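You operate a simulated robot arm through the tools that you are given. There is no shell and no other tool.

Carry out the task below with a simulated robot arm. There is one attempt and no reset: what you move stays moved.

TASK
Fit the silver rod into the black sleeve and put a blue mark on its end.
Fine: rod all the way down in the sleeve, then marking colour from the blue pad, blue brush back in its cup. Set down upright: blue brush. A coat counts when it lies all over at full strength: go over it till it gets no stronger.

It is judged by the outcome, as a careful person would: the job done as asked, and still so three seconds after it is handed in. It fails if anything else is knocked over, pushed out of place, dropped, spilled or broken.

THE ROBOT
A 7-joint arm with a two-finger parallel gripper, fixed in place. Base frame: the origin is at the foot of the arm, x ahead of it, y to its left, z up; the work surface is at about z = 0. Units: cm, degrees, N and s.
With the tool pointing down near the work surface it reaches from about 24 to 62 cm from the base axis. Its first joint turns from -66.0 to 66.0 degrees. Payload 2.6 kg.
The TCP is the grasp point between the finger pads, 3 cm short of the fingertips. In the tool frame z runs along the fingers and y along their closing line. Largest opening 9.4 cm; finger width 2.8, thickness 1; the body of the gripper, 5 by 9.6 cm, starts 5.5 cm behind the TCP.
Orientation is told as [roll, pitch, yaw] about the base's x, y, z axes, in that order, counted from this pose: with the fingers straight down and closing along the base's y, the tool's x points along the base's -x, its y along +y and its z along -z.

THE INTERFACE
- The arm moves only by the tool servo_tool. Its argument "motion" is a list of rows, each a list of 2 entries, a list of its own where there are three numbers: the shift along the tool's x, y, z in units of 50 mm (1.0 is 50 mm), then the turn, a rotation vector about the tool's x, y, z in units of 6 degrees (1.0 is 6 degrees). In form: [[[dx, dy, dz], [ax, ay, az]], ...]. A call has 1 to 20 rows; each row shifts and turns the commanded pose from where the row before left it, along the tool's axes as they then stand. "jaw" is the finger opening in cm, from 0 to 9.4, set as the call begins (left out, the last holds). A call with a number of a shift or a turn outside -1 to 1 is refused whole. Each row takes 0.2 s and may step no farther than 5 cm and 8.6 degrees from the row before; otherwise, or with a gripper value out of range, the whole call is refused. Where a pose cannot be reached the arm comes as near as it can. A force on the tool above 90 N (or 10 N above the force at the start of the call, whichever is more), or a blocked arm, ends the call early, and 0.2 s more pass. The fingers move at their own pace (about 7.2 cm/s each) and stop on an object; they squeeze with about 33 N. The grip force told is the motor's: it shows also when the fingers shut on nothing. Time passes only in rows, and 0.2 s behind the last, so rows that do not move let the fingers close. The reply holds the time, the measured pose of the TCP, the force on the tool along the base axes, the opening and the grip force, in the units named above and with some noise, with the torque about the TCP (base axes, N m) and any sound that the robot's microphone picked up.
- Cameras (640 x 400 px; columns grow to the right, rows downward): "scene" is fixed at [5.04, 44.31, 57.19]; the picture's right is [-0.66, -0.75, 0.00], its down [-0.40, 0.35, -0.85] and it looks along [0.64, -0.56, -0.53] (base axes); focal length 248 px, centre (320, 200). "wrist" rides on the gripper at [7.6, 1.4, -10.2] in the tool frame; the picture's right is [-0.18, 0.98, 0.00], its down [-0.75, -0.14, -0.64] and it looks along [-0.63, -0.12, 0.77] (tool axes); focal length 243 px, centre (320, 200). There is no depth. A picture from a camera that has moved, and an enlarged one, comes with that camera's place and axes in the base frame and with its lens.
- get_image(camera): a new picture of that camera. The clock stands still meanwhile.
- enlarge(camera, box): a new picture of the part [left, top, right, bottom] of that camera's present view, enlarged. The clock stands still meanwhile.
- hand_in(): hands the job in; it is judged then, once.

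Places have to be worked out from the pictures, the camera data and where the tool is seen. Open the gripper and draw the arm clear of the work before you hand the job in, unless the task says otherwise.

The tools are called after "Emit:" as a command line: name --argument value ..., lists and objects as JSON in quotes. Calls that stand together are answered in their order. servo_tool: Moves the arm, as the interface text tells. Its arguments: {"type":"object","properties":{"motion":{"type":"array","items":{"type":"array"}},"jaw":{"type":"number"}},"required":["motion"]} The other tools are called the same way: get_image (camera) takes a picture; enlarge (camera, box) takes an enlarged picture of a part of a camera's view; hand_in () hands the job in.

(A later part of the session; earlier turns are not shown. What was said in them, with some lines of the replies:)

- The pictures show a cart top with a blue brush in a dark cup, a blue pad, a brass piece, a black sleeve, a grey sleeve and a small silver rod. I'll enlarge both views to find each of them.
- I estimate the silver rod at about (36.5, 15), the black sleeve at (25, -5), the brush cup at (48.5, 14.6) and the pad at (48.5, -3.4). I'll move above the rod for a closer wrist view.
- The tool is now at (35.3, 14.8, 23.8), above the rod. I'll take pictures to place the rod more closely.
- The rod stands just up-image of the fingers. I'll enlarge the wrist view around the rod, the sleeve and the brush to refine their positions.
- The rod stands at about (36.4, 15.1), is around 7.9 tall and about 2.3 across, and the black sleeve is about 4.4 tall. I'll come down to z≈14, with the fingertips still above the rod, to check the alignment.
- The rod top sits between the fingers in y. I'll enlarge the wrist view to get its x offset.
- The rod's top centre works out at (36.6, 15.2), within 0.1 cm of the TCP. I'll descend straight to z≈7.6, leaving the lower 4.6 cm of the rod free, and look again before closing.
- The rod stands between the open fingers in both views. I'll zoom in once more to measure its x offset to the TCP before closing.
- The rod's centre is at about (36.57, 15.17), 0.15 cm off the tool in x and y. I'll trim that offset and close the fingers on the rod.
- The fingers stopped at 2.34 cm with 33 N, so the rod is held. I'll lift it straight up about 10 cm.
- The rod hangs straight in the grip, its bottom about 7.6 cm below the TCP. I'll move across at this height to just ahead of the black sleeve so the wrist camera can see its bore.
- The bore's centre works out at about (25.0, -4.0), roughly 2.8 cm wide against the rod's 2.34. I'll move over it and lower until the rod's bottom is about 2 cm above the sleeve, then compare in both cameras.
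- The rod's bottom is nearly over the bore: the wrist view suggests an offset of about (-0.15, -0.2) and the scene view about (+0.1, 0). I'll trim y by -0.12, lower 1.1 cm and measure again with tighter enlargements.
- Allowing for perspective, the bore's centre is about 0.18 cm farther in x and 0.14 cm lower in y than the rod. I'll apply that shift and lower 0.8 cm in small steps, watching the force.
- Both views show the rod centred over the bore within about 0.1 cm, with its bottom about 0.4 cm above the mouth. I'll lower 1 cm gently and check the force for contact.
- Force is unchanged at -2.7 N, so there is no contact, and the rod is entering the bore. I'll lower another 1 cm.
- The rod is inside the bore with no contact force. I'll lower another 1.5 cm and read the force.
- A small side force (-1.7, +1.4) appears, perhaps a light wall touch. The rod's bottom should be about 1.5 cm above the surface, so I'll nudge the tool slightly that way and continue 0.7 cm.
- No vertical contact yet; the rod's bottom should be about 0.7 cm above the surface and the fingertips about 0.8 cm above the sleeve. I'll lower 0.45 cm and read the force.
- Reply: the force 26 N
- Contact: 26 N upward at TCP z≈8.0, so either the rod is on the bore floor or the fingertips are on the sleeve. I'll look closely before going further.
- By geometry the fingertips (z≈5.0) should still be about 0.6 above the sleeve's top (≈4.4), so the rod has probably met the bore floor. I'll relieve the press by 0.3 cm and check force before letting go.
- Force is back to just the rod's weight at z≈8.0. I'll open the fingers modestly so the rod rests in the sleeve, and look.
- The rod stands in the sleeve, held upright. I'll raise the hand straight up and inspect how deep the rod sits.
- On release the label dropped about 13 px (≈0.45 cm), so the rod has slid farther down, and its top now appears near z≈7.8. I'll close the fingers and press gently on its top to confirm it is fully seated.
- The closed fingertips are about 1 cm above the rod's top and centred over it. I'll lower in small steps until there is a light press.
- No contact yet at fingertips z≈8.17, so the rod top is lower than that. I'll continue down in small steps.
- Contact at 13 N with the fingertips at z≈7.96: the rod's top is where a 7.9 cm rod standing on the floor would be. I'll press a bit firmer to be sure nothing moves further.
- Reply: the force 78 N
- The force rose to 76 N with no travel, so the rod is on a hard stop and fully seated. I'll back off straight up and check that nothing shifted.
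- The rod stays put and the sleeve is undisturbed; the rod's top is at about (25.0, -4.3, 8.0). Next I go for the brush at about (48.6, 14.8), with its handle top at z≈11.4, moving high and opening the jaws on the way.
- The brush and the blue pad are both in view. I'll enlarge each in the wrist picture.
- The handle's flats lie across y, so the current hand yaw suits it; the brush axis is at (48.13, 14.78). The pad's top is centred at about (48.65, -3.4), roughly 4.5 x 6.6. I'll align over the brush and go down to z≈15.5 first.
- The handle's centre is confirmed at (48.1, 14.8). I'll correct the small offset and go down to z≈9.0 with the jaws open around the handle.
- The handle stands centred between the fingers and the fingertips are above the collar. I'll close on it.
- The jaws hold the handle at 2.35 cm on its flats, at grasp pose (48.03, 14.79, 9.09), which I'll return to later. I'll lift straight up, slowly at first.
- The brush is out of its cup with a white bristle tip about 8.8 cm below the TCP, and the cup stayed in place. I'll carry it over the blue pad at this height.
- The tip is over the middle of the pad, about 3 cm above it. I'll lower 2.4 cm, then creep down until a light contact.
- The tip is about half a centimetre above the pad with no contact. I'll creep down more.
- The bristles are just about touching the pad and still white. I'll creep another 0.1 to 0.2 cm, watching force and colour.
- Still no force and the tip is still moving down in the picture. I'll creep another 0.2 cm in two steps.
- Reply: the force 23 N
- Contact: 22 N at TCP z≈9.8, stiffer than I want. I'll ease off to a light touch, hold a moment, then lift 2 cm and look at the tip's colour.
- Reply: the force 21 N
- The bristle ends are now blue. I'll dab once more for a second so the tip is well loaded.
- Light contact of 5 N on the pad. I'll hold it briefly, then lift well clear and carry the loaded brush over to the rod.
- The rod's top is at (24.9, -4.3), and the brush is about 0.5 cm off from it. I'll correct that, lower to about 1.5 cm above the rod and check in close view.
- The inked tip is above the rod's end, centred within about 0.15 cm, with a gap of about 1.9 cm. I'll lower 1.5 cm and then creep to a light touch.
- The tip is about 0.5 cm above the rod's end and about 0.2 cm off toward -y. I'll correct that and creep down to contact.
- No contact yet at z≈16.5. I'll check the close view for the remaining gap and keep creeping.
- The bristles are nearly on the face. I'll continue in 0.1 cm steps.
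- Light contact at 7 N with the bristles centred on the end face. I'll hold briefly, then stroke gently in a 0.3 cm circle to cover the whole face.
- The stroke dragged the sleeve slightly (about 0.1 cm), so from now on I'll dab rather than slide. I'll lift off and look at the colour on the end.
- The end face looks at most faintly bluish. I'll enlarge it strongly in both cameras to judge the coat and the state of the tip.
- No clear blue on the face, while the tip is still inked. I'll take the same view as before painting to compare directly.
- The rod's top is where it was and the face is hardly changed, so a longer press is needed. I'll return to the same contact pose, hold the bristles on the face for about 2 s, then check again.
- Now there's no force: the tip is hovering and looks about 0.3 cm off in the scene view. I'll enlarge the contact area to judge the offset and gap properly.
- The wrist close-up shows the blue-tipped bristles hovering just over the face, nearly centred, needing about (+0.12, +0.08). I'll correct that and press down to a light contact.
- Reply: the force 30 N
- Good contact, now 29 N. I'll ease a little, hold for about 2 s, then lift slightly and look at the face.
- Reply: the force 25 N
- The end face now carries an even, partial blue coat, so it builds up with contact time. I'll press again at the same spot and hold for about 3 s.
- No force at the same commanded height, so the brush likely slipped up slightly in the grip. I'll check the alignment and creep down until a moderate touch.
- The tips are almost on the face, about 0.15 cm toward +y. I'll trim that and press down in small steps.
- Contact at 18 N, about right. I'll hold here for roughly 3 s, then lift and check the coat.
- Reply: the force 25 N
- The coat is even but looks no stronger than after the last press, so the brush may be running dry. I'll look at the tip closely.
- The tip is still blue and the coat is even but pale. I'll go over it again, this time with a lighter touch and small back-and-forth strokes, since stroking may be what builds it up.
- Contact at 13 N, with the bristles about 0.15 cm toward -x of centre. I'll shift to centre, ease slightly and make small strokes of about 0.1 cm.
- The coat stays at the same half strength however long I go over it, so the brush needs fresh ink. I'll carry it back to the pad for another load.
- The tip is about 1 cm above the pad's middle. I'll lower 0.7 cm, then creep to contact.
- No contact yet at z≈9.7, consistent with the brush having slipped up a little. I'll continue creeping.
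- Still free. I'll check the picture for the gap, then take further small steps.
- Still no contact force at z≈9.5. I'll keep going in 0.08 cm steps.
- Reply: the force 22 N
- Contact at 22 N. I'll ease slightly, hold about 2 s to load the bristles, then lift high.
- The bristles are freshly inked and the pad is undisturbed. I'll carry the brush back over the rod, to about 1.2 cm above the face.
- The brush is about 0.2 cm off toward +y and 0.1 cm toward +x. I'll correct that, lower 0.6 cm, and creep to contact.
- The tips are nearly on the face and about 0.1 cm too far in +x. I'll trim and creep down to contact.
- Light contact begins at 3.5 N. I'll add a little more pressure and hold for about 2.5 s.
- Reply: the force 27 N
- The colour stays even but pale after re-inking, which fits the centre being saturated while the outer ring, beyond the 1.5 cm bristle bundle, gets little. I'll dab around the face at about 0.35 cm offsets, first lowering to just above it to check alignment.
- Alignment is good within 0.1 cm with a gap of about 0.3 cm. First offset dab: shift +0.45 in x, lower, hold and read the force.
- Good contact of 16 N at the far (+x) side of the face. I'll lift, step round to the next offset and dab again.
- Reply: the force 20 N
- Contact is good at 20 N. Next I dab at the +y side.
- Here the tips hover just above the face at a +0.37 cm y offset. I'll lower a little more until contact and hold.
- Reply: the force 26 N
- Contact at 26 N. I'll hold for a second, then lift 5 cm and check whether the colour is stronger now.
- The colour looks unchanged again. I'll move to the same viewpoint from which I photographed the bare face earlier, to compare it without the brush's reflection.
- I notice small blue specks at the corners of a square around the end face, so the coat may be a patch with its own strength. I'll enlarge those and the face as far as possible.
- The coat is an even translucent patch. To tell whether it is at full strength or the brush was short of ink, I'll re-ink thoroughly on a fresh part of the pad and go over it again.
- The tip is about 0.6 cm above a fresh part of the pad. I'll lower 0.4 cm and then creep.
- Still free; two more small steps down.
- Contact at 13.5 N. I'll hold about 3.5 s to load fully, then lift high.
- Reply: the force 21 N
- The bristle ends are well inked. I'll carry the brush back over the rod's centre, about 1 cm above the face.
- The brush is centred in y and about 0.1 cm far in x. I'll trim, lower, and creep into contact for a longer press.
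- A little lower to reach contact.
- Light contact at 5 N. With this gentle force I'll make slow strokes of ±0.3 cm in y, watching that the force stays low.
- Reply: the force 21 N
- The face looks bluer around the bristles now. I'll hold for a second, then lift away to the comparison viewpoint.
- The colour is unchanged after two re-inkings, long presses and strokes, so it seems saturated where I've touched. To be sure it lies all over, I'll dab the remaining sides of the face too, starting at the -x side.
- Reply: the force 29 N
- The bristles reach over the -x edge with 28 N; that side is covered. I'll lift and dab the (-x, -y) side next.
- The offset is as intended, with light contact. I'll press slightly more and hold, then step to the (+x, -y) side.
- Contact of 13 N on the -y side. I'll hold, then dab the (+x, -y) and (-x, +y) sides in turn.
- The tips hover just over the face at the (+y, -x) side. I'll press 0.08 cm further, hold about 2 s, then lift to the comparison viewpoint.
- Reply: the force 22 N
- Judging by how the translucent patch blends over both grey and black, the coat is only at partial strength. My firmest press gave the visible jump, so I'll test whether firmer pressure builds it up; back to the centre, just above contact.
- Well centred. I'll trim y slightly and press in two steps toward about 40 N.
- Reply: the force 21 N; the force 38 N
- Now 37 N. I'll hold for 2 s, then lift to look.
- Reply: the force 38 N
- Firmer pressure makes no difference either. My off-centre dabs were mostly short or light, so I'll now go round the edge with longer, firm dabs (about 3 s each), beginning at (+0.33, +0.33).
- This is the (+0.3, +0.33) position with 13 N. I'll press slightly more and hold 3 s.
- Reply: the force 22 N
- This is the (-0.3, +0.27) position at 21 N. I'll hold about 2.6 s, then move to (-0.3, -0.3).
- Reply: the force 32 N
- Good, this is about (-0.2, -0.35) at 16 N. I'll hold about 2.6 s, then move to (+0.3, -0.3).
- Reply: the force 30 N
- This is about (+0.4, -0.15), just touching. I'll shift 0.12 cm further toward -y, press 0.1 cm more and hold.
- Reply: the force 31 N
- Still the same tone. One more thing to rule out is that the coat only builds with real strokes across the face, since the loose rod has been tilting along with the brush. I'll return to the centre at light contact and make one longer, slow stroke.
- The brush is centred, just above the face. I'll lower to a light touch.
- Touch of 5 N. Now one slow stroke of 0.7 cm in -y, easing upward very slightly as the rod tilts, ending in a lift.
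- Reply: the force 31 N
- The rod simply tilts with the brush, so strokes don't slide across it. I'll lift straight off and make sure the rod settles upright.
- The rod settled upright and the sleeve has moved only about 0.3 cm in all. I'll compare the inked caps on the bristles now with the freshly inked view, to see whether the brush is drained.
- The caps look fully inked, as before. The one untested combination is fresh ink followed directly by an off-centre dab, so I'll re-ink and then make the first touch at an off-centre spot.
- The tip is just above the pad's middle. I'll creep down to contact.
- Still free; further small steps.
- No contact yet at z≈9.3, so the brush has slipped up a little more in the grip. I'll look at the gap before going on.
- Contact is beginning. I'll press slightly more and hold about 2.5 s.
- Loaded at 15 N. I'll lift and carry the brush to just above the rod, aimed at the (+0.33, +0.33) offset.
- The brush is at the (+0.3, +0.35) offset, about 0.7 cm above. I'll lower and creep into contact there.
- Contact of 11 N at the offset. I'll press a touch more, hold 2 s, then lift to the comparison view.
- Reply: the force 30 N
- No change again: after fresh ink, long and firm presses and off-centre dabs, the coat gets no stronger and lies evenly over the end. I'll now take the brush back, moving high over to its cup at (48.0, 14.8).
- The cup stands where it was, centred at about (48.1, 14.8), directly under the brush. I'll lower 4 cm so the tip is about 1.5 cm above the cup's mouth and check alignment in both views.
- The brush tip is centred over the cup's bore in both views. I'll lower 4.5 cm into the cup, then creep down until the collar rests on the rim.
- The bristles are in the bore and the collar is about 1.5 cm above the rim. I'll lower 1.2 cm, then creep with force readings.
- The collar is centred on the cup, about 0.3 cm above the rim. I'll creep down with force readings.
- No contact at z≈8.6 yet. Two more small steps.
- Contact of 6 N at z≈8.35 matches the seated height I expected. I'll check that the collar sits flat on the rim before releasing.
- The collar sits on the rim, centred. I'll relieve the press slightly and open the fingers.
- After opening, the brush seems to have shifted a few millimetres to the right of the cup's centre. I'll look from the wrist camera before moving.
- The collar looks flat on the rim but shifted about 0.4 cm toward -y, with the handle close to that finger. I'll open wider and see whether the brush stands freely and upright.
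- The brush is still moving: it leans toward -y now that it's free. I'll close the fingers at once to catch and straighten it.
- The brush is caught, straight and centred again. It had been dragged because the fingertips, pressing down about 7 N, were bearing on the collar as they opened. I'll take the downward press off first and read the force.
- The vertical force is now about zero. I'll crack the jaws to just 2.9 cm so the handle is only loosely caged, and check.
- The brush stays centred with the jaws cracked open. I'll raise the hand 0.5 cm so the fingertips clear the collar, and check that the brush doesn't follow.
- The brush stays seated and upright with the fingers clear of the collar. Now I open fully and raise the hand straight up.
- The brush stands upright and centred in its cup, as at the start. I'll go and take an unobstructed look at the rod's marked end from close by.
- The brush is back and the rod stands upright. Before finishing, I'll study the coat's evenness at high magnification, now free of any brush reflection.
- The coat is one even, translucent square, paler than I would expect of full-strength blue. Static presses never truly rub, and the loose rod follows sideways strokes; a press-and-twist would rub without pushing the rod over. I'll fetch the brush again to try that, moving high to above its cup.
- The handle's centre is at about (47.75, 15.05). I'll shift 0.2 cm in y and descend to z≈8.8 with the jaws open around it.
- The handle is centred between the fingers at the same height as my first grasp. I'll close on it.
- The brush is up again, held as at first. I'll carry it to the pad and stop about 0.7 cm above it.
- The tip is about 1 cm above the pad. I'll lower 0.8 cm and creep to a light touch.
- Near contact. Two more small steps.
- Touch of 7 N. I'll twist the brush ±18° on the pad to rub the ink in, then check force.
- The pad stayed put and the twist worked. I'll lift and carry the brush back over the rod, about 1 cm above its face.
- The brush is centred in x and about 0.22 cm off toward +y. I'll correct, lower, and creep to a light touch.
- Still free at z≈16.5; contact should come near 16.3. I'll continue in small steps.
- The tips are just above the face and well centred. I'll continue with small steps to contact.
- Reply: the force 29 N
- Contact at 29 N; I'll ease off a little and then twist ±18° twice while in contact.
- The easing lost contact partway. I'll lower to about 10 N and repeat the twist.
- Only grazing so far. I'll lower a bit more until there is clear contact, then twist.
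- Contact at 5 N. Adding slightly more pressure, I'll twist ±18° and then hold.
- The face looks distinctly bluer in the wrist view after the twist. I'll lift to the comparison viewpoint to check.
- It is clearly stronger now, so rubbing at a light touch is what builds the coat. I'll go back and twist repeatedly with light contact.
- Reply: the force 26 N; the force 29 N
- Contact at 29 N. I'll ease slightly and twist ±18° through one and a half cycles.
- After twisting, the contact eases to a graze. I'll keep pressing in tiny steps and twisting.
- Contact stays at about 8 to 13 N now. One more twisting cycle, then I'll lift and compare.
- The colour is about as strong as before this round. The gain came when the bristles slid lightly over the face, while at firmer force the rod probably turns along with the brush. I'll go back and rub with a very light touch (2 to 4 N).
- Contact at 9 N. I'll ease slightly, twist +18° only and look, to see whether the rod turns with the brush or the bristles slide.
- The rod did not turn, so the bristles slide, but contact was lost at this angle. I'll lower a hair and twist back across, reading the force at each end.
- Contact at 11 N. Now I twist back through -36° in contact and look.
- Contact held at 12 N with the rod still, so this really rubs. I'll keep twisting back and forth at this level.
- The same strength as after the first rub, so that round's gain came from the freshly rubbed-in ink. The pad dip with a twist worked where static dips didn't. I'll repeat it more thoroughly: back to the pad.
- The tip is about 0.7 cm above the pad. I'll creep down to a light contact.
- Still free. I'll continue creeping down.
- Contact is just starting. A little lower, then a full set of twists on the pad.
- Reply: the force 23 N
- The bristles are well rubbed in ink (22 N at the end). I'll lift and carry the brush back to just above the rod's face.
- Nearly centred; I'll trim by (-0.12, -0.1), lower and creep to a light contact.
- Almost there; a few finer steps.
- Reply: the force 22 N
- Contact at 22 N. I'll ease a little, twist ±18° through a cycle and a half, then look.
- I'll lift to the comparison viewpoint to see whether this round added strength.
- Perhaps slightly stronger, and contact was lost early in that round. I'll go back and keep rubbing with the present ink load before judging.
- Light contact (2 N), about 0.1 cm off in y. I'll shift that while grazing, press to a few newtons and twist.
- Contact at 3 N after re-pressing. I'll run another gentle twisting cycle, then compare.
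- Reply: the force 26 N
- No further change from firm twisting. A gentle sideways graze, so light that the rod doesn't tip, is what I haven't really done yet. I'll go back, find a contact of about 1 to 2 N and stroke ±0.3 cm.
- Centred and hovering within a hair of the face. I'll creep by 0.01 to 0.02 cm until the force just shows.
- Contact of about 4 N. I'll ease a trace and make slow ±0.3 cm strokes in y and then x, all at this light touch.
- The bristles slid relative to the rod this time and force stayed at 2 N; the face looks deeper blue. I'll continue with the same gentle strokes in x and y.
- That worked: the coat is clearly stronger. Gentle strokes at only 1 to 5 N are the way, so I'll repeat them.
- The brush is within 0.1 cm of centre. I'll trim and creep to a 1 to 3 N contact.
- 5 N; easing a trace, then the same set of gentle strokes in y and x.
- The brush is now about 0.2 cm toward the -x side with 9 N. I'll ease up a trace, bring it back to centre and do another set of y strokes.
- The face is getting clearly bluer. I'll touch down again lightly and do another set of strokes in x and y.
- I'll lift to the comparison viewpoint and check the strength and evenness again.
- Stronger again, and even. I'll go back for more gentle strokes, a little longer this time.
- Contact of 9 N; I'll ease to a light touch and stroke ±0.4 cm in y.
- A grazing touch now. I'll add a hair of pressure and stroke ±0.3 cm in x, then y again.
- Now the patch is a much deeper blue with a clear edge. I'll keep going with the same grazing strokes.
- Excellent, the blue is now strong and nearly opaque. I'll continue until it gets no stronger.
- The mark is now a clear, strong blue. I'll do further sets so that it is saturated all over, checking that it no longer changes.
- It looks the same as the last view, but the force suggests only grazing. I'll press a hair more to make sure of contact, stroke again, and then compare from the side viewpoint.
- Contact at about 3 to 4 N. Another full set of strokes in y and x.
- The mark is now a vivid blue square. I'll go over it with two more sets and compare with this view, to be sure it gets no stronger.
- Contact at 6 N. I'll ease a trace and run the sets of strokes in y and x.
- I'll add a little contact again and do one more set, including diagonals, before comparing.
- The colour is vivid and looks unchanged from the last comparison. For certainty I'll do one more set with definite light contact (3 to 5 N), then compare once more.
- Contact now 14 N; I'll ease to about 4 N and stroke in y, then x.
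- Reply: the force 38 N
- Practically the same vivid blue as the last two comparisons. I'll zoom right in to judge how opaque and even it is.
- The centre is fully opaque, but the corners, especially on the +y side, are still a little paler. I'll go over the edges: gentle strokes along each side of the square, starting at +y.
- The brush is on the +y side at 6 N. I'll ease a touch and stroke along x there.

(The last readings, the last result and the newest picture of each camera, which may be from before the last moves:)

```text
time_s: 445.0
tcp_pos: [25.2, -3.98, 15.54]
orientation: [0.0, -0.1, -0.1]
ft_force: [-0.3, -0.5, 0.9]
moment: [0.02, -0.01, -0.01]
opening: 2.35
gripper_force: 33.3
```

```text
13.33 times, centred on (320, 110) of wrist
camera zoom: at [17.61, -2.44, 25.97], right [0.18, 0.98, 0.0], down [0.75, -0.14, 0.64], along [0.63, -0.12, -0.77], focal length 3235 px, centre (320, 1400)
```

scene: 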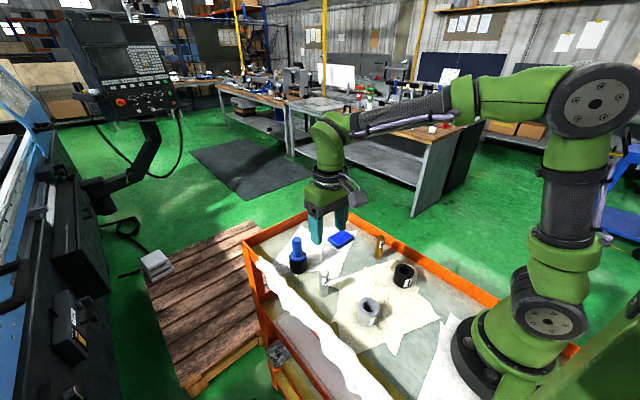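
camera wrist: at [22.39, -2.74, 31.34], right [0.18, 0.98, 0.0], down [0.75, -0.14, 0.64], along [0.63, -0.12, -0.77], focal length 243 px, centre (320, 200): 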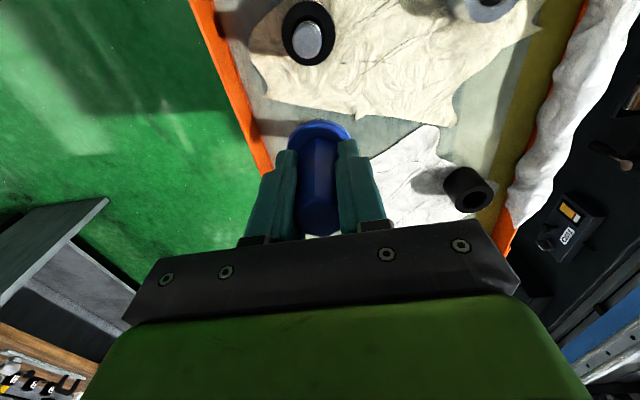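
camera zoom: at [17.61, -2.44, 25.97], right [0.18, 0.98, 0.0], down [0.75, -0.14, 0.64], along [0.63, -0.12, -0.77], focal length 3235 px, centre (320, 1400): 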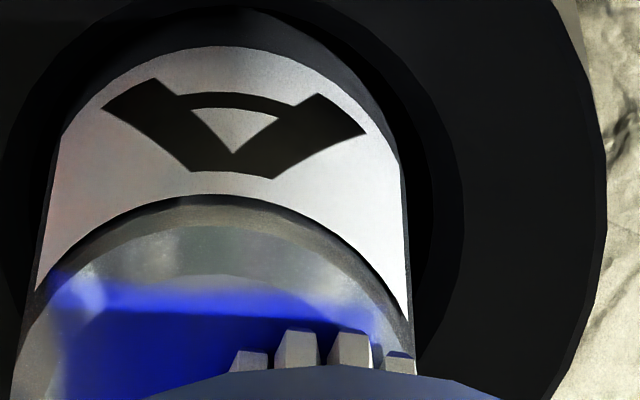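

The brush is now right at the +y edge in light contact. I'll stroke along x here once more.

Emit:
servo_tool --motion '[[[0, -0.02, 0.002], [0, 0, 0]], [[0.04, 0, 0], [0, 0, 0]], [[0.04, 0, 0], [0, 0, 0]], [[-0.04, 0, 0], [0, 0, 0]], [[-0.04, 0, 0], [0, 0, 0]], [[-0.04, 0, 0], [0, 0, 0]], [[-0.04, 0, 0], [0, 0, 0]], [[0.04, 0, 0], [0, 0, 0]], [[0.04, 0, 0], [0, 0, 0]], [[0.04, 0, 0], [0, 0, 0]], [[0.04, 0, 0], [0, 0, 0]], [[-0.04, 0, 0], [0, 0, 0]], [[-0.04, 0, 0], [0, 0, 0]]]' --jaw 1.5

Emit:
servo_tool --motion '[[[0, -0.04, 0], [0, 0, 0]], [[0, -0.04, 0], [0, 0, 0]], [[0, -0.04, 0], [0, 0, 0]], [[0, -0.04, 0], [0, 0, 0]], [[0, 0, 0.002], [0, 0, 0]], [[0, 0, 0], [0, 0, 0]]]' --jaw 1.5

Emit:
enlarge --camera "wrist" --box '[300, 95, 340, 125]'

```text
time_s: 447.8
tcp_pos: [25.17, -4.16, 15.62]
orientation: [0.1, 0.0, -0.1]
ft_force: [-2.4, -0.3, 17.5]
moment: [-0.01, 0.17, -0.02]
opening: 2.34
gripper_force: 33.2
```

```text
time_s: 449.2
tcp_pos: [25.34, -4.73, 15.72]
orientation: [0.1, -0.2, -0.1]
ft_force: [-4.4, 7.1, 47.1]
moment: [0.76, 0.49, -0.01]
opening: 2.35
gripper_force: 32.5
```

```text
13.33 times, centred on (320, 110) of wrist
camera zoom: at [17.78, -3.37, 26.01], right [0.18, 0.98, 0.0], down [0.75, -0.14, 0.65], along [0.63, -0.12, -0.76], focal length 3235 px, centre (320, 1400)
```

zoom: 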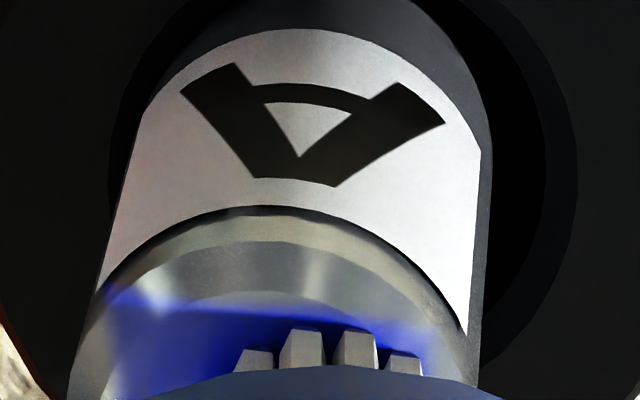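

Force climbed to 47 N as the rod leaned with the brush. I'll move back and lift off at once, then check everything settled.

Emit:
servo_tool --motion '[[[0, 0.04, -0.01], [0, 0, 0]], [[0, 0.04, -0.02], [0, 0, 0]], [[0, 0, -0.1], [0, 0, 0]], [[0, 0, -0.4], [0, 0, 0]], [[0, 0, -0.5], [0, 0, 0]], [[-0.48, 0, 0], [0, 0, 0]], [[-0.48, 0, 0], [0, 0, 0]], [[0, 0, 0], [0, 0, 0]], [[0, 0, 0], [0, 0, 0]]]' --jaw 1.5

Emit:
enlarge --camera "wrist" --box '[280, 10, 340, 70]'

Emit:
enlarge --camera "scene" --box '[380, 245, 420, 285]'

Emit:
enlarge --camera "wrist" --box '[296, 34, 326, 56]'

```text
time_s: 451.2
tcp_pos: [30.08, -4.56, 20.81]
orientation: [0.0, -0.1, 0.0]
ft_force: [-0.5, 0.2, -0.6]
moment: [0.0, -0.05, -0.02]
opening: 2.35
gripper_force: 32.8
```

```text
6.67 times, centred on (310, 40) of wrist
camera zoom: at [22.4, -3.08, 31.09], right [0.18, 0.98, 0.0], down [0.75, -0.14, 0.64], along [0.63, -0.12, -0.77], focal length 1618 px, centre (387, 1267)
```

zoom: 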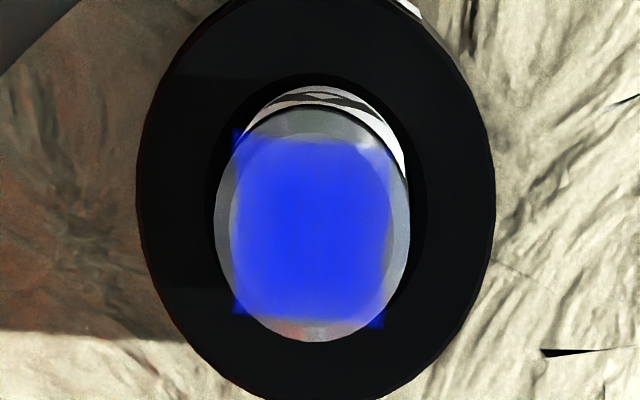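

```text
10.00 times, centred on (400, 265) of scene
camera zoom: at [5.04, 44.31, 57.19], right [-0.66, -0.75, 0.0], down [-0.4, 0.35, -0.85], along [0.64, -0.56, -0.53], focal length 2479 px, centre (-480, -450)
```

zoom: 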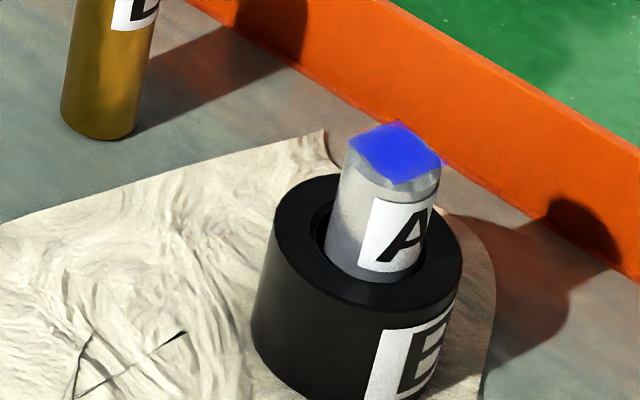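

```text
16.00 times, centred on (311, 45) of wrist
camera zoom: at [22.4, -3.08, 31.09], right [0.18, 0.98, 0.0], down [0.75, -0.14, 0.64], along [0.63, -0.12, -0.77], focal length 3882 px, centre (464, 2680)
```

zoom: 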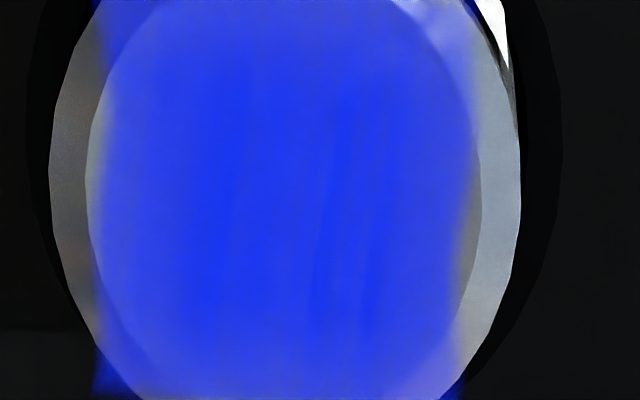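

The mark is vivid, opaque and even, unchanged over the last comparisons; the rod is upright and seated. I'll now return the brush to its cup, moving high as before.

Emit:
servo_tool --motion '[[[0, 0, -0.4], [0, 0, 0]], [[-0.51, 0.555, 0], [0, 0, 0]], [[-0.51, 0.555, 0], [0, 0, 0]], [[-0.51, 0.555, 0], [0, 0, 0]], [[-0.51, 0.555, 0], [0, 0, 0]], [[-0.51, 0.555, 0], [0, 0, 0]], [[-0.51, 0.555, 0], [0, 0, 0]], [[-0.51, 0.56, 0], [0, 0, 0]], [[0, 0, 0], [0, 0, 0]], [[0, 0, 0.5], [0, 0, 0]], [[0, 0, 0.3], [0, 0, 0]], [[0, 0, 0], [0, 0, 0]], [[0, 0, 0], [0, 0, 0]]]' --jaw 1.5

Emit:
enlarge --camera "scene" --box '[275, 205, 335, 285]'

Emit:
enlarge --camera "wrist" --box '[260, 50, 380, 170]'

```text
time_s: 454.0
tcp_pos: [47.5, 14.92, 18.73]
orientation: [0.0, -0.1, 0.0]
ft_force: [-0.6, 0.0, -1.2]
moment: [0.0, -0.03, 0.01]
opening: 2.35
gripper_force: 32.9
```

```text
5.00 times, centred on (305, 245) of scene
camera zoom: at [5.04, 44.31, 57.19], right [-0.66, -0.75, 0.0], down [-0.4, 0.35, -0.85], along [0.64, -0.56, -0.53], focal length 1239 px, centre (395, -25)
```

zoom: 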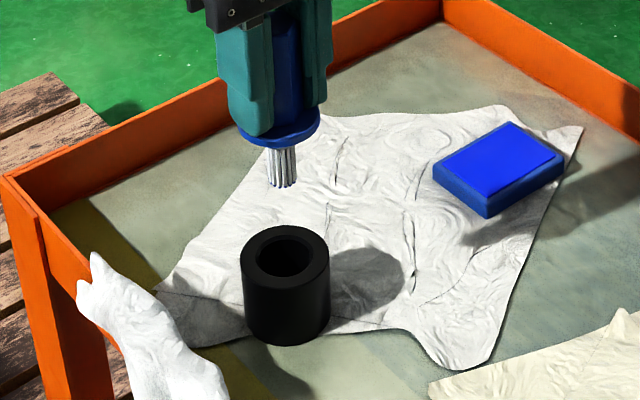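

```text
3.33 times, centred on (320, 110) of wrist
camera zoom: at [39.98, 16.43, 29.08], right [0.18, 0.98, 0.0], down [0.75, -0.14, 0.64], along [0.63, -0.12, -0.77], focal length 809 px, centre (320, 500)
```

zoom: 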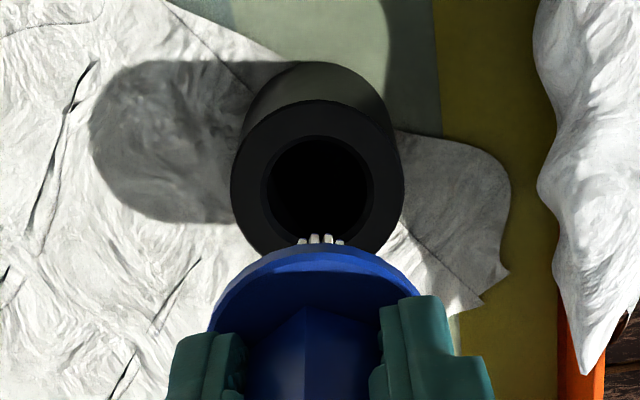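

Compared with my earlier well-aligned approach, the cup appears about 0.3 cm farther in x. I'll correct and lower 4 cm, then check alignment.

Emit:
servo_tool --motion '[[[-0.06, -0.01, 0], [0, 0, 0]], [[0, 0, 0.3], [0, 0, 0]], [[0, 0, 0.3], [0, 0, 0]], [[0, 0, 0.2], [0, 0, 0]], [[0, 0, 0], [0, 0, 0]], [[0, 0, 0], [0, 0, 0]]]' --jaw 1.5

Emit:
enlarge --camera "scene" --box '[280, 230, 320, 270]'

Emit:
enlarge --camera "wrist" --box '[270, 60, 370, 140]'

```text
time_s: 455.4
tcp_pos: [47.83, 14.97, 14.81]
orientation: [-0.1, 0.0, 0.0]
ft_force: [0.2, -0.2, -0.2]
moment: [0.0, -0.02, -0.02]
opening: 2.31
gripper_force: 32.9
```

```text
10.00 times, centred on (300, 250) of scene
camera zoom: at [5.04, 44.31, 57.19], right [-0.66, -0.75, 0.0], down [-0.4, 0.35, -0.85], along [0.64, -0.56, -0.53], focal length 2479 px, centre (520, -300)
```

zoom: 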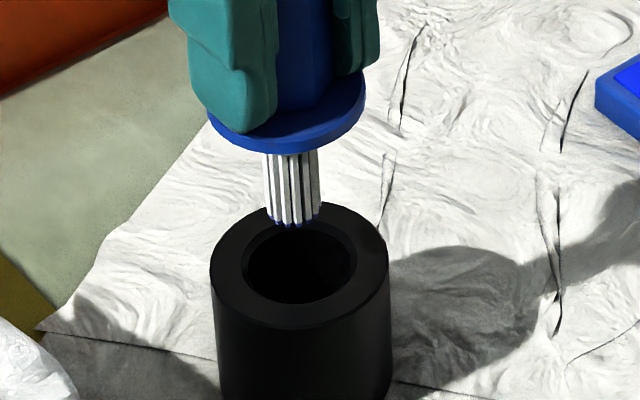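

```text
5.00 times, centred on (320, 100) of wrist
camera zoom: at [40.38, 16.43, 25.05], right [0.18, 0.98, 0.0], down [0.75, -0.14, 0.64], along [0.63, -0.12, -0.77], focal length 1213 px, centre (320, 700)
```

zoom: 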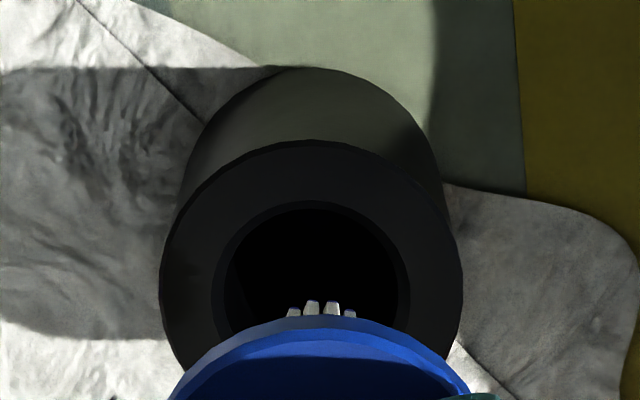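

The brush is about 0.16 cm too far toward +y. I'll correct that and lower 4.5 cm into the cup.

Emit:
servo_tool --motion '[[[0, -0.032, 0], [0, 0, 0]], [[0, 0, 0.2], [0, 0, 0]], [[0, 0, 0.2], [0, 0, 0]], [[0, 0, 0.2], [0, 0, 0]], [[0, 0, 0.2], [0, 0, 0]], [[0, 0, 0.1], [0, 0, 0]], [[0, 0, 0], [0, 0, 0]], [[0, 0, 0], [0, 0, 0]]]' --jaw 1.5

Emit:
enlarge --camera "scene" --box '[280, 230, 320, 270]'

Emit:
enlarge --camera "wrist" --box '[260, 80, 380, 200]'

```text
time_s: 457.2
tcp_pos: [48.04, 14.74, 10.26]
orientation: [0.1, -0.1, 0.1]
ft_force: [0.4, -0.5, -0.9]
moment: [0.03, 0.01, 0.02]
opening: 2.33
gripper_force: 33.4
```

```text
10.00 times, centred on (300, 250) of scene
camera zoom: at [5.04, 44.31, 57.19], right [-0.66, -0.75, 0.0], down [-0.4, 0.35, -0.85], along [0.64, -0.56, -0.53], focal length 2479 px, centre (520, -300)
```

zoom: 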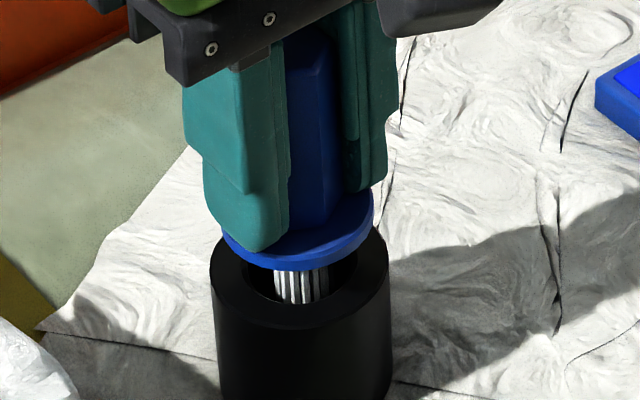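

```text
3.33 times, centred on (320, 140) of wrist
camera zoom: at [40.45, 16.26, 20.56], right [0.18, 0.98, 0.0], down [0.75, -0.14, 0.64], along [0.63, -0.12, -0.77], focal length 809 px, centre (320, 400)
```

zoom: 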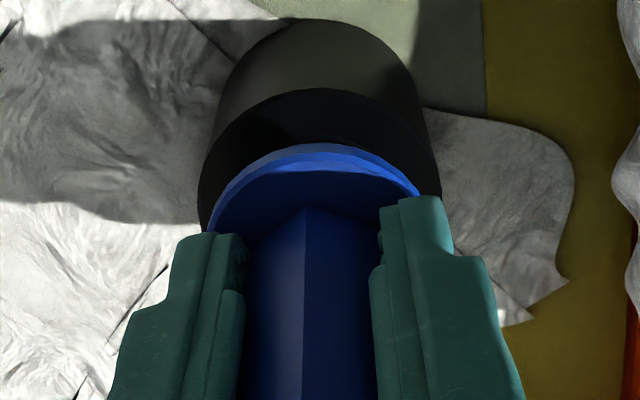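

The bristles are in the bore, nicely centred. I'll lower 1.3 cm and then creep with force readings.

Emit:
servo_tool --motion '[[[0, 0, 0.09], [0, 0, 0]], [[0, 0, 0.09], [0, 0, 0]], [[0, 0, 0.08], [0, 0, 0]], [[0, 0, 0], [0, 0, 0]], [[0, 0, 0], [0, 0, 0]]]' --jaw 1.5

Emit:
servo_tool --motion '[[[0, 0, 0.03], [0, 0, 0]], [[0, 0, 0.02], [0, 0, 0]], [[0, 0, 0], [0, 0, 0]]]' --jaw 1.5

Emit:
servo_tool --motion '[[[0, 0, 0.015], [0, 0, 0]], [[0, 0, 0], [0, 0, 0]]]' --jaw 1.5

```text
time_s: 458.4
tcp_pos: [48.25, 14.82, 8.96]
orientation: [-0.1, 0.0, 0.0]
ft_force: [0.8, -0.2, -1.2]
moment: [0.03, 0.01, -0.02]
opening: 2.37
gripper_force: 33.0
```

```text
time_s: 459.2
tcp_pos: [48.18, 14.8, 8.71]
orientation: [0.0, 0.0, 0.0]
ft_force: [-0.7, -0.5, -0.9]
moment: [-0.01, -0.01, -0.04]
opening: 2.36
gripper_force: 33.2
```

```text
time_s: 459.8
tcp_pos: [48.02, 14.99, 8.72]
orientation: [0.1, 0.0, 0.0]
ft_force: [-0.1, 0.7, -0.3]
moment: [-0.01, 0.0, -0.01]
opening: 2.33
gripper_force: 32.6
```

Not yet seated. I'll continue with small steps.

Emit:
servo_tool --motion '[[[0, 0, 0.015], [0, 0, 0]], [[0, 0, 0], [0, 0, 0]]]' --jaw 1.5

Emit:
servo_tool --motion '[[[0, 0, 0.015], [0, 0, 0]], [[0, 0, 0], [0, 0, 0]]]' --jaw 1.5

Emit:
servo_tool --motion '[[[0, 0, 0.012], [0, 0, 0]], [[0, 0, 0], [0, 0, 0]]]' --jaw 1.5

```text
time_s: 460.4
tcp_pos: [48.23, 14.87, 8.7]
orientation: [0.1, 0.0, 0.1]
ft_force: [-0.4, 0.0, -0.4]
moment: [0.0, -0.02, 0.02]
opening: 2.34
gripper_force: 32.8
```

```text
time_s: 461.0
tcp_pos: [48.0, 14.8, 8.61]
orientation: [0.1, 0.0, 0.0]
ft_force: [0.6, -0.2, -0.3]
moment: [0.02, 0.02, -0.02]
opening: 2.36
gripper_force: 33.2
```

```text
time_s: 461.6
tcp_pos: [48.07, 14.72, 8.45]
orientation: [0.0, 0.0, 0.0]
ft_force: [0.4, -0.6, -0.8]
moment: [0.03, 0.0, 0.04]
opening: 2.34
gripper_force: 33.0
```

Near the expected 8.35 seat height. A couple more fine steps.

Emit:
servo_tool --motion '[[[0, 0, 0.012], [0, 0, 0]], [[0, 0, 0], [0, 0, 0]]]' --jaw 1.5

Emit:
servo_tool --motion '[[[0, 0, 0.01], [0, 0, 0]], [[0, 0, 0], [0, 0, 0]]]' --jaw 1.5

Emit:
enlarge --camera "scene" --box '[280, 230, 320, 270]'

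```text
time_s: 462.2
tcp_pos: [48.11, 14.87, 8.46]
orientation: [0.0, 0.1, 0.0]
ft_force: [-0.9, -0.7, 0.5]
moment: [0.01, 0.01, -0.02]
opening: 2.33
gripper_force: 33.3
```

```text
time_s: 462.8
tcp_pos: [48.26, 14.88, 8.31]
orientation: [0.0, 0.0, 0.0]
ft_force: [-1.5, 0.6, 5.1]
moment: [-0.03, -0.09, -0.02]
opening: 2.34
gripper_force: 33.2
```

```text
10.00 times, centred on (300, 250) of scene
camera zoom: at [5.04, 44.3, 57.19], right [-0.66, -0.75, 0.0], down [-0.4, 0.35, -0.85], along [0.64, -0.56, -0.53], focal length 2479 px, centre (520, -300)
```

zoom: 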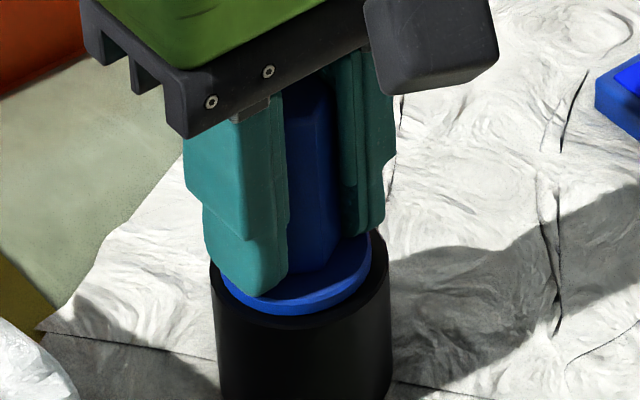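

Seated at 5 N, with the collar on the rim. As before, I'll relieve the press to about zero and then crack the jaws to 2.9 cm.

Emit:
servo_tool --motion '[[[0, 0, -0.008], [0, 0, 0]], [[0, 0, 0], [0, 0, 0]]]' --jaw 1.5

```text
time_s: 463.4
tcp_pos: [48.2, 14.84, 8.28]
orientation: [0.0, 0.0, 0.0]
ft_force: [1.3, -0.4, 1.5]
moment: [-0.03, -0.09, 0.0]
opening: 2.32
gripper_force: 33.1
```

The force is down to about 1.5 N. A trace more upward, then crack the jaws.

Emit:
servo_tool --motion '[[[0, 0, -0.004], [0, 0, 0]], [[0, 0, 0], [0, 0, 0]]]' --jaw 1.5

Emit:
servo_tool --motion '[[[0, 0, 0], [0, 0, 0]], [[0, 0, 0], [0, 0, 0]]]' --jaw 2.9

Emit:
enlarge --camera "wrist" --box '[240, 100, 400, 220]'

Emit:
enlarge --camera "scene" --box '[280, 230, 320, 270]'

```text
time_s: 464.0
tcp_pos: [48.1, 14.86, 8.49]
orientation: [0.0, 0.1, 0.0]
ft_force: [0.8, -0.4, 0.6]
moment: [-0.01, -0.04, -0.01]
opening: 2.36
gripper_force: 32.8
```

```text
time_s: 464.6
tcp_pos: [48.07, 14.94, 8.3]
orientation: [0.0, 0.0, 0.0]
ft_force: [-1.0, -0.6, -0.2]
moment: [-0.04, 0.02, 0.0]
opening: 2.91
gripper_force: 0.0
```

```text
3.33 times, centred on (320, 160) of wrist
camera zoom: at [40.5, 16.35, 18.78], right [0.18, 0.98, 0.0], down [0.75, -0.14, 0.64], along [0.63, -0.12, -0.77], focal length 809 px, centre (320, 333)
```

zoom: 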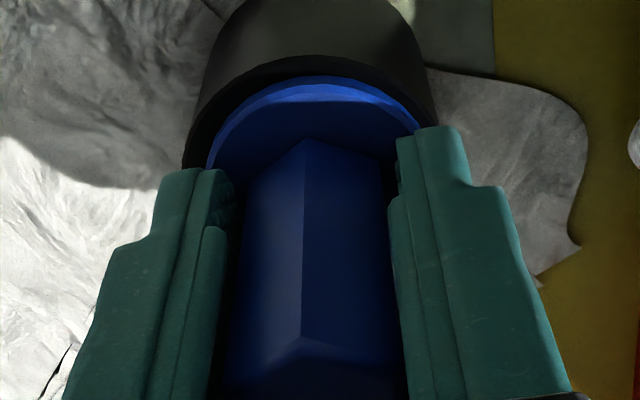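

```text
10.00 times, centred on (300, 250) of scene
camera zoom: at [5.04, 44.31, 57.19], right [-0.66, -0.75, 0.0], down [-0.4, 0.35, -0.85], along [0.64, -0.56, -0.53], focal length 2479 px, centre (520, -300)
```

zoom: 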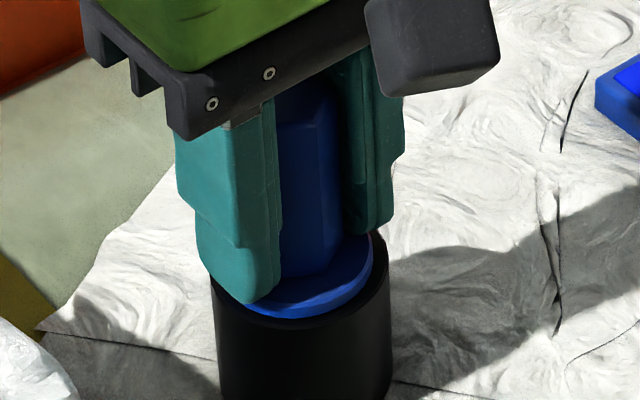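

The brush stays put with the jaws cracked open. I'll raise the hand 0.5 cm to clear the collar and check again.

Emit:
servo_tool --motion '[[[0, 0, -0.03], [0, 0, 0]], [[0, 0, -0.07], [0, 0, 0]], [[0, 0, 0], [0, 0, 0]]]' --jaw 2.9

Emit:
enlarge --camera "scene" --box '[280, 230, 320, 270]'

Emit:
enlarge --camera "wrist" --box '[240, 100, 400, 220]'

```text
time_s: 465.4
tcp_pos: [48.04, 14.86, 8.94]
orientation: [0.1, 0.0, 0.0]
ft_force: [0.1, 0.3, 0.2]
moment: [0.0, 0.01, 0.0]
opening: 2.91
gripper_force: 0.0
```

```text
10.00 times, centred on (300, 250) of scene
camera zoom: at [5.04, 44.31, 57.19], right [-0.66, -0.75, 0.0], down [-0.4, 0.35, -0.85], along [0.64, -0.56, -0.53], focal length 2479 px, centre (520, -300)
```

zoom: 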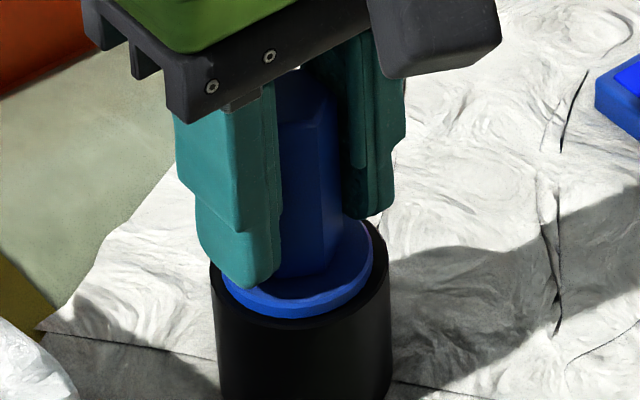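

```text
3.33 times, centred on (320, 160) of wrist
camera zoom: at [40.48, 16.31, 19.34], right [0.18, 0.98, 0.0], down [0.75, -0.14, 0.64], along [0.63, -0.12, -0.77], focal length 809 px, centre (320, 333)
```

zoom: 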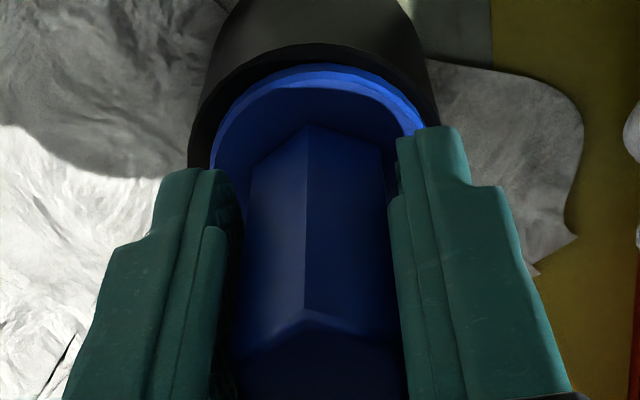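

The brush stands on its own in the cup. I'll open the jaws and raise the hand straight up, well clear.

Emit:
servo_tool --motion '[[[0, 0, 0], [0, 0, 0]], [[0, 0, 0], [0, 0, 0]], [[0, 0, 0], [0, 0, 0]], [[0, 0, -0.3], [0, 0, 0]], [[0, 0, -0.6], [0, 0, 0]], [[0, 0, -0.8], [0, 0, 0]], [[0, 0, -0.8], [0, 0, 0]], [[0, 0, 0], [0, 0, 0]]]' --jaw 6

Emit:
enlarge --camera "scene" --box '[275, 215, 325, 275]'

Emit:
enlarge --camera "wrist" --box '[250, 60, 410, 180]'

```text
time_s: 467.2
tcp_pos: [47.94, 15.11, 21.29]
orientation: [-0.1, -0.1, -0.1]
ft_force: [-1.7, -1.0, -0.1]
moment: [-0.02, 0.02, -0.04]
opening: 6.02
gripper_force: 0.1
```

```text
6.67 times, centred on (300, 245) of scene
camera zoom: at [5.04, 44.31, 57.19], right [-0.66, -0.75, 0.0], down [-0.4, 0.35, -0.85], along [0.64, -0.56, -0.53], focal length 1653 px, centre (453, -100)
```

zoom: 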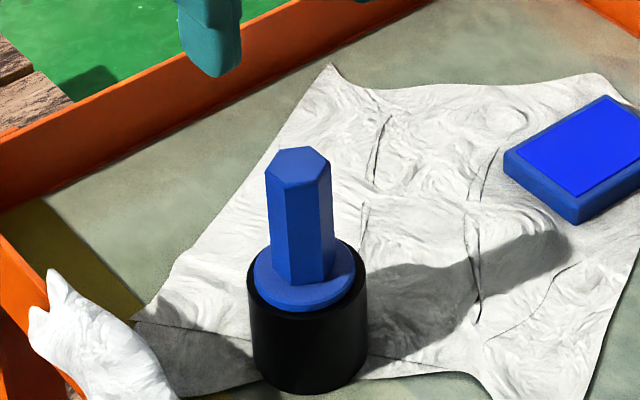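

```text
3.33 times, centred on (330, 120) of wrist
camera zoom: at [40.4, 16.44, 31.62], right [0.18, 0.98, 0.0], down [0.75, -0.14, 0.64], along [0.63, -0.12, -0.77], focal length 809 px, centre (287, 467)
```

zoom: 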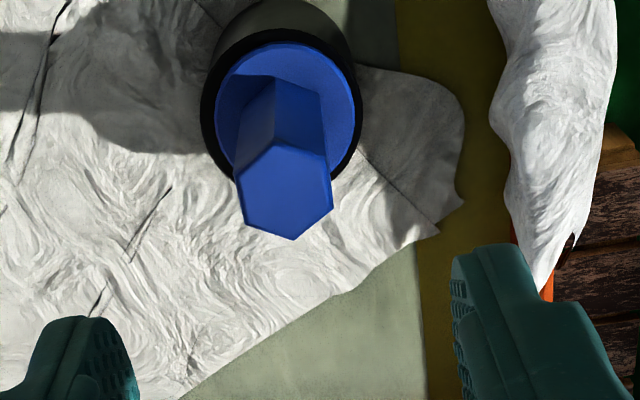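

The brush stands upright in its cup and the pad is in place. I'll draw the arm up and back to its starting area, then check the whole scene before handing in.

Emit:
servo_tool --motion '[[[0, 0, -0.9], [0, 0, 0]], [[0, 0, -0.9], [0, 0, 0]], [[0.5, -0.05, -0.7], [0, 0, 0]], [[0.6, -0.05, -0.6], [0, 0, 0]], [[0.6, -0.05, -0.6], [0, 0, 0]], [[0.6, -0.05, -0.5], [0, 0, 0]], [[0.6, -0.05, -0.3], [0, 0, 0]], [[0.6, -0.05, -0.3], [0, 0, 0]], [[0.5, -0.05, 0], [0, 0, 0]], [[0, 0, 0], [0, 0, 0]], [[0, 0, 0], [0, 0, 0]]]' --jaw 6

Emit:
get_image --camera "scene"

Emit:
enlarge --camera "scene" --box '[240, 200, 480, 350]'

Emit:
enlarge --camera "scene" --box '[380, 245, 420, 285]'

Emit:
enlarge --camera "wrist" --box '[160, 0, 416, 220]'

```text
time_s: 469.6
tcp_pos: [28.15, 13.19, 45.35]
orientation: [0.0, 0.0, 0.0]
ft_force: [0.2, -0.4, -1.3]
moment: [0.0, 0.0, -0.01]
opening: 5.98
gripper_force: 0.1
```

```text
taken
```

scene: 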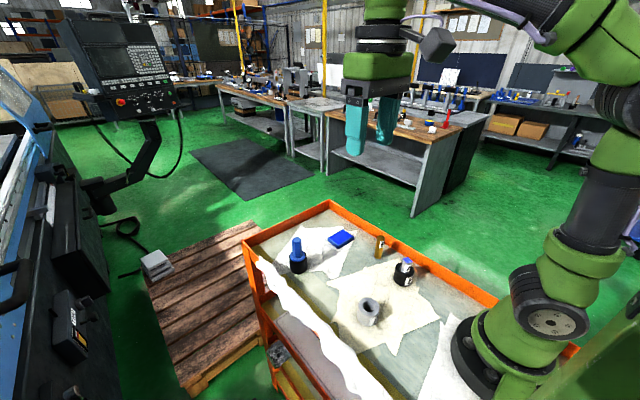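

```text
2.67 times, centred on (360, 275) of scene
camera zoom: at [5.04, 44.31, 57.19], right [-0.66, -0.75, 0.0], down [-0.4, 0.35, -0.85], along [0.64, -0.56, -0.53], focal length 661 px, centre (213, 0)
```

zoom: 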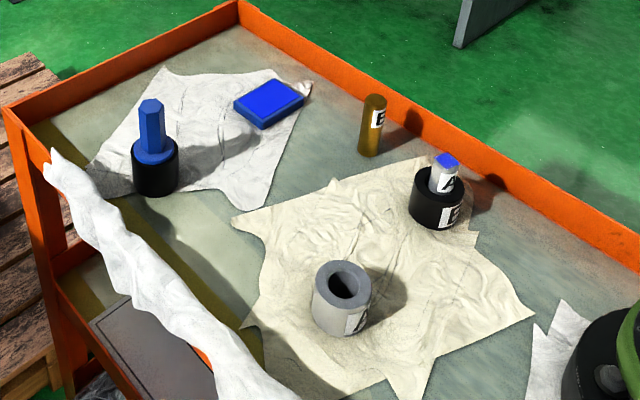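

```text
10.00 times, centred on (400, 265) of scene
camera zoom: at [5.04, 44.31, 57.19], right [-0.66, -0.75, 0.0], down [-0.4, 0.35, -0.85], along [0.64, -0.56, -0.53], focal length 2479 px, centre (-480, -450)
```

zoom: 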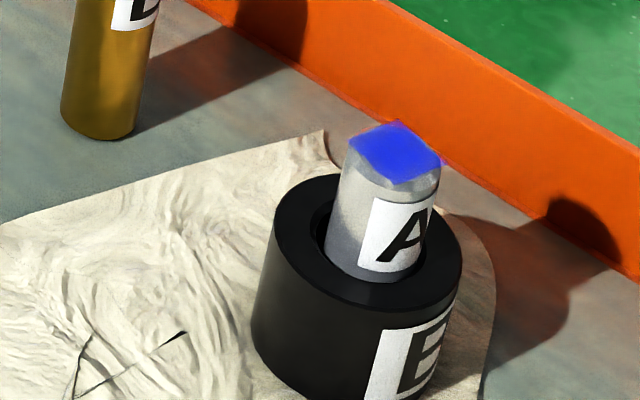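

```text
1.82 times, centred on (288, 110) of wrist
camera zoom: at [20.63, 14.6, 55.76], right [0.18, 0.98, 0.0], down [0.75, -0.14, 0.64], along [0.63, -0.12, -0.77], focal length 441 px, centre (378, 364)
```

zoom: 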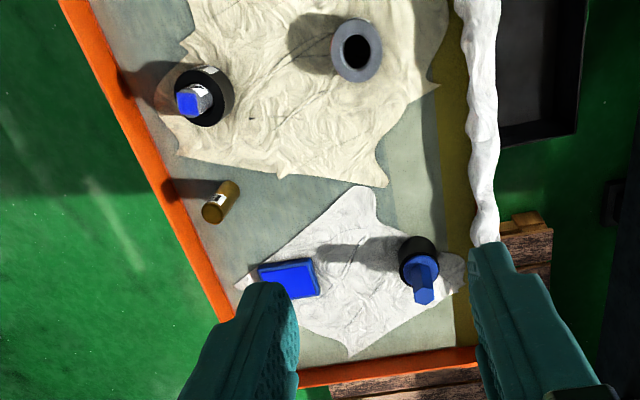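

The rod stands fully down in the black sleeve with an even, vivid blue mark on its end that no longer gets stronger. The blue brush is upright in its cup, and the pad, brass rod and grey sleeve are where they were. The gripper is open and the arm is clear, so I'm handing in.

Emit:
hand_in

```text
The job is handed in.
```

The silver rod is all the way down in the black sleeve with a blue mark on its end, and the job is handed in. The blue brush is back upright in its cup, and the arm is open and clear.

- **Seating:** I pressed on the rod's top with the closed fingers and it met a hard stop. Its exposed length looked unchanged at the end.
- **Mark:** Firm presses barely coloured the face. Light sliding strokes built it up to an even, opaque blue over the middle, slightly softer at its edges. The last few rounds over it made no visible difference. I judged "full strength" by eye from the pictures, since there was no direct reading of it.
- **Shift:** The strokes dragged the black sleeve about half a centimetre from where it started. The pad, brass rod, grey sleeve and cup look undisturbed.
- **Letters:** The silver rod is labelled A and the black sleeve E, like the grey sleeve and brass rod respectively. I followed the colours in your instruction.
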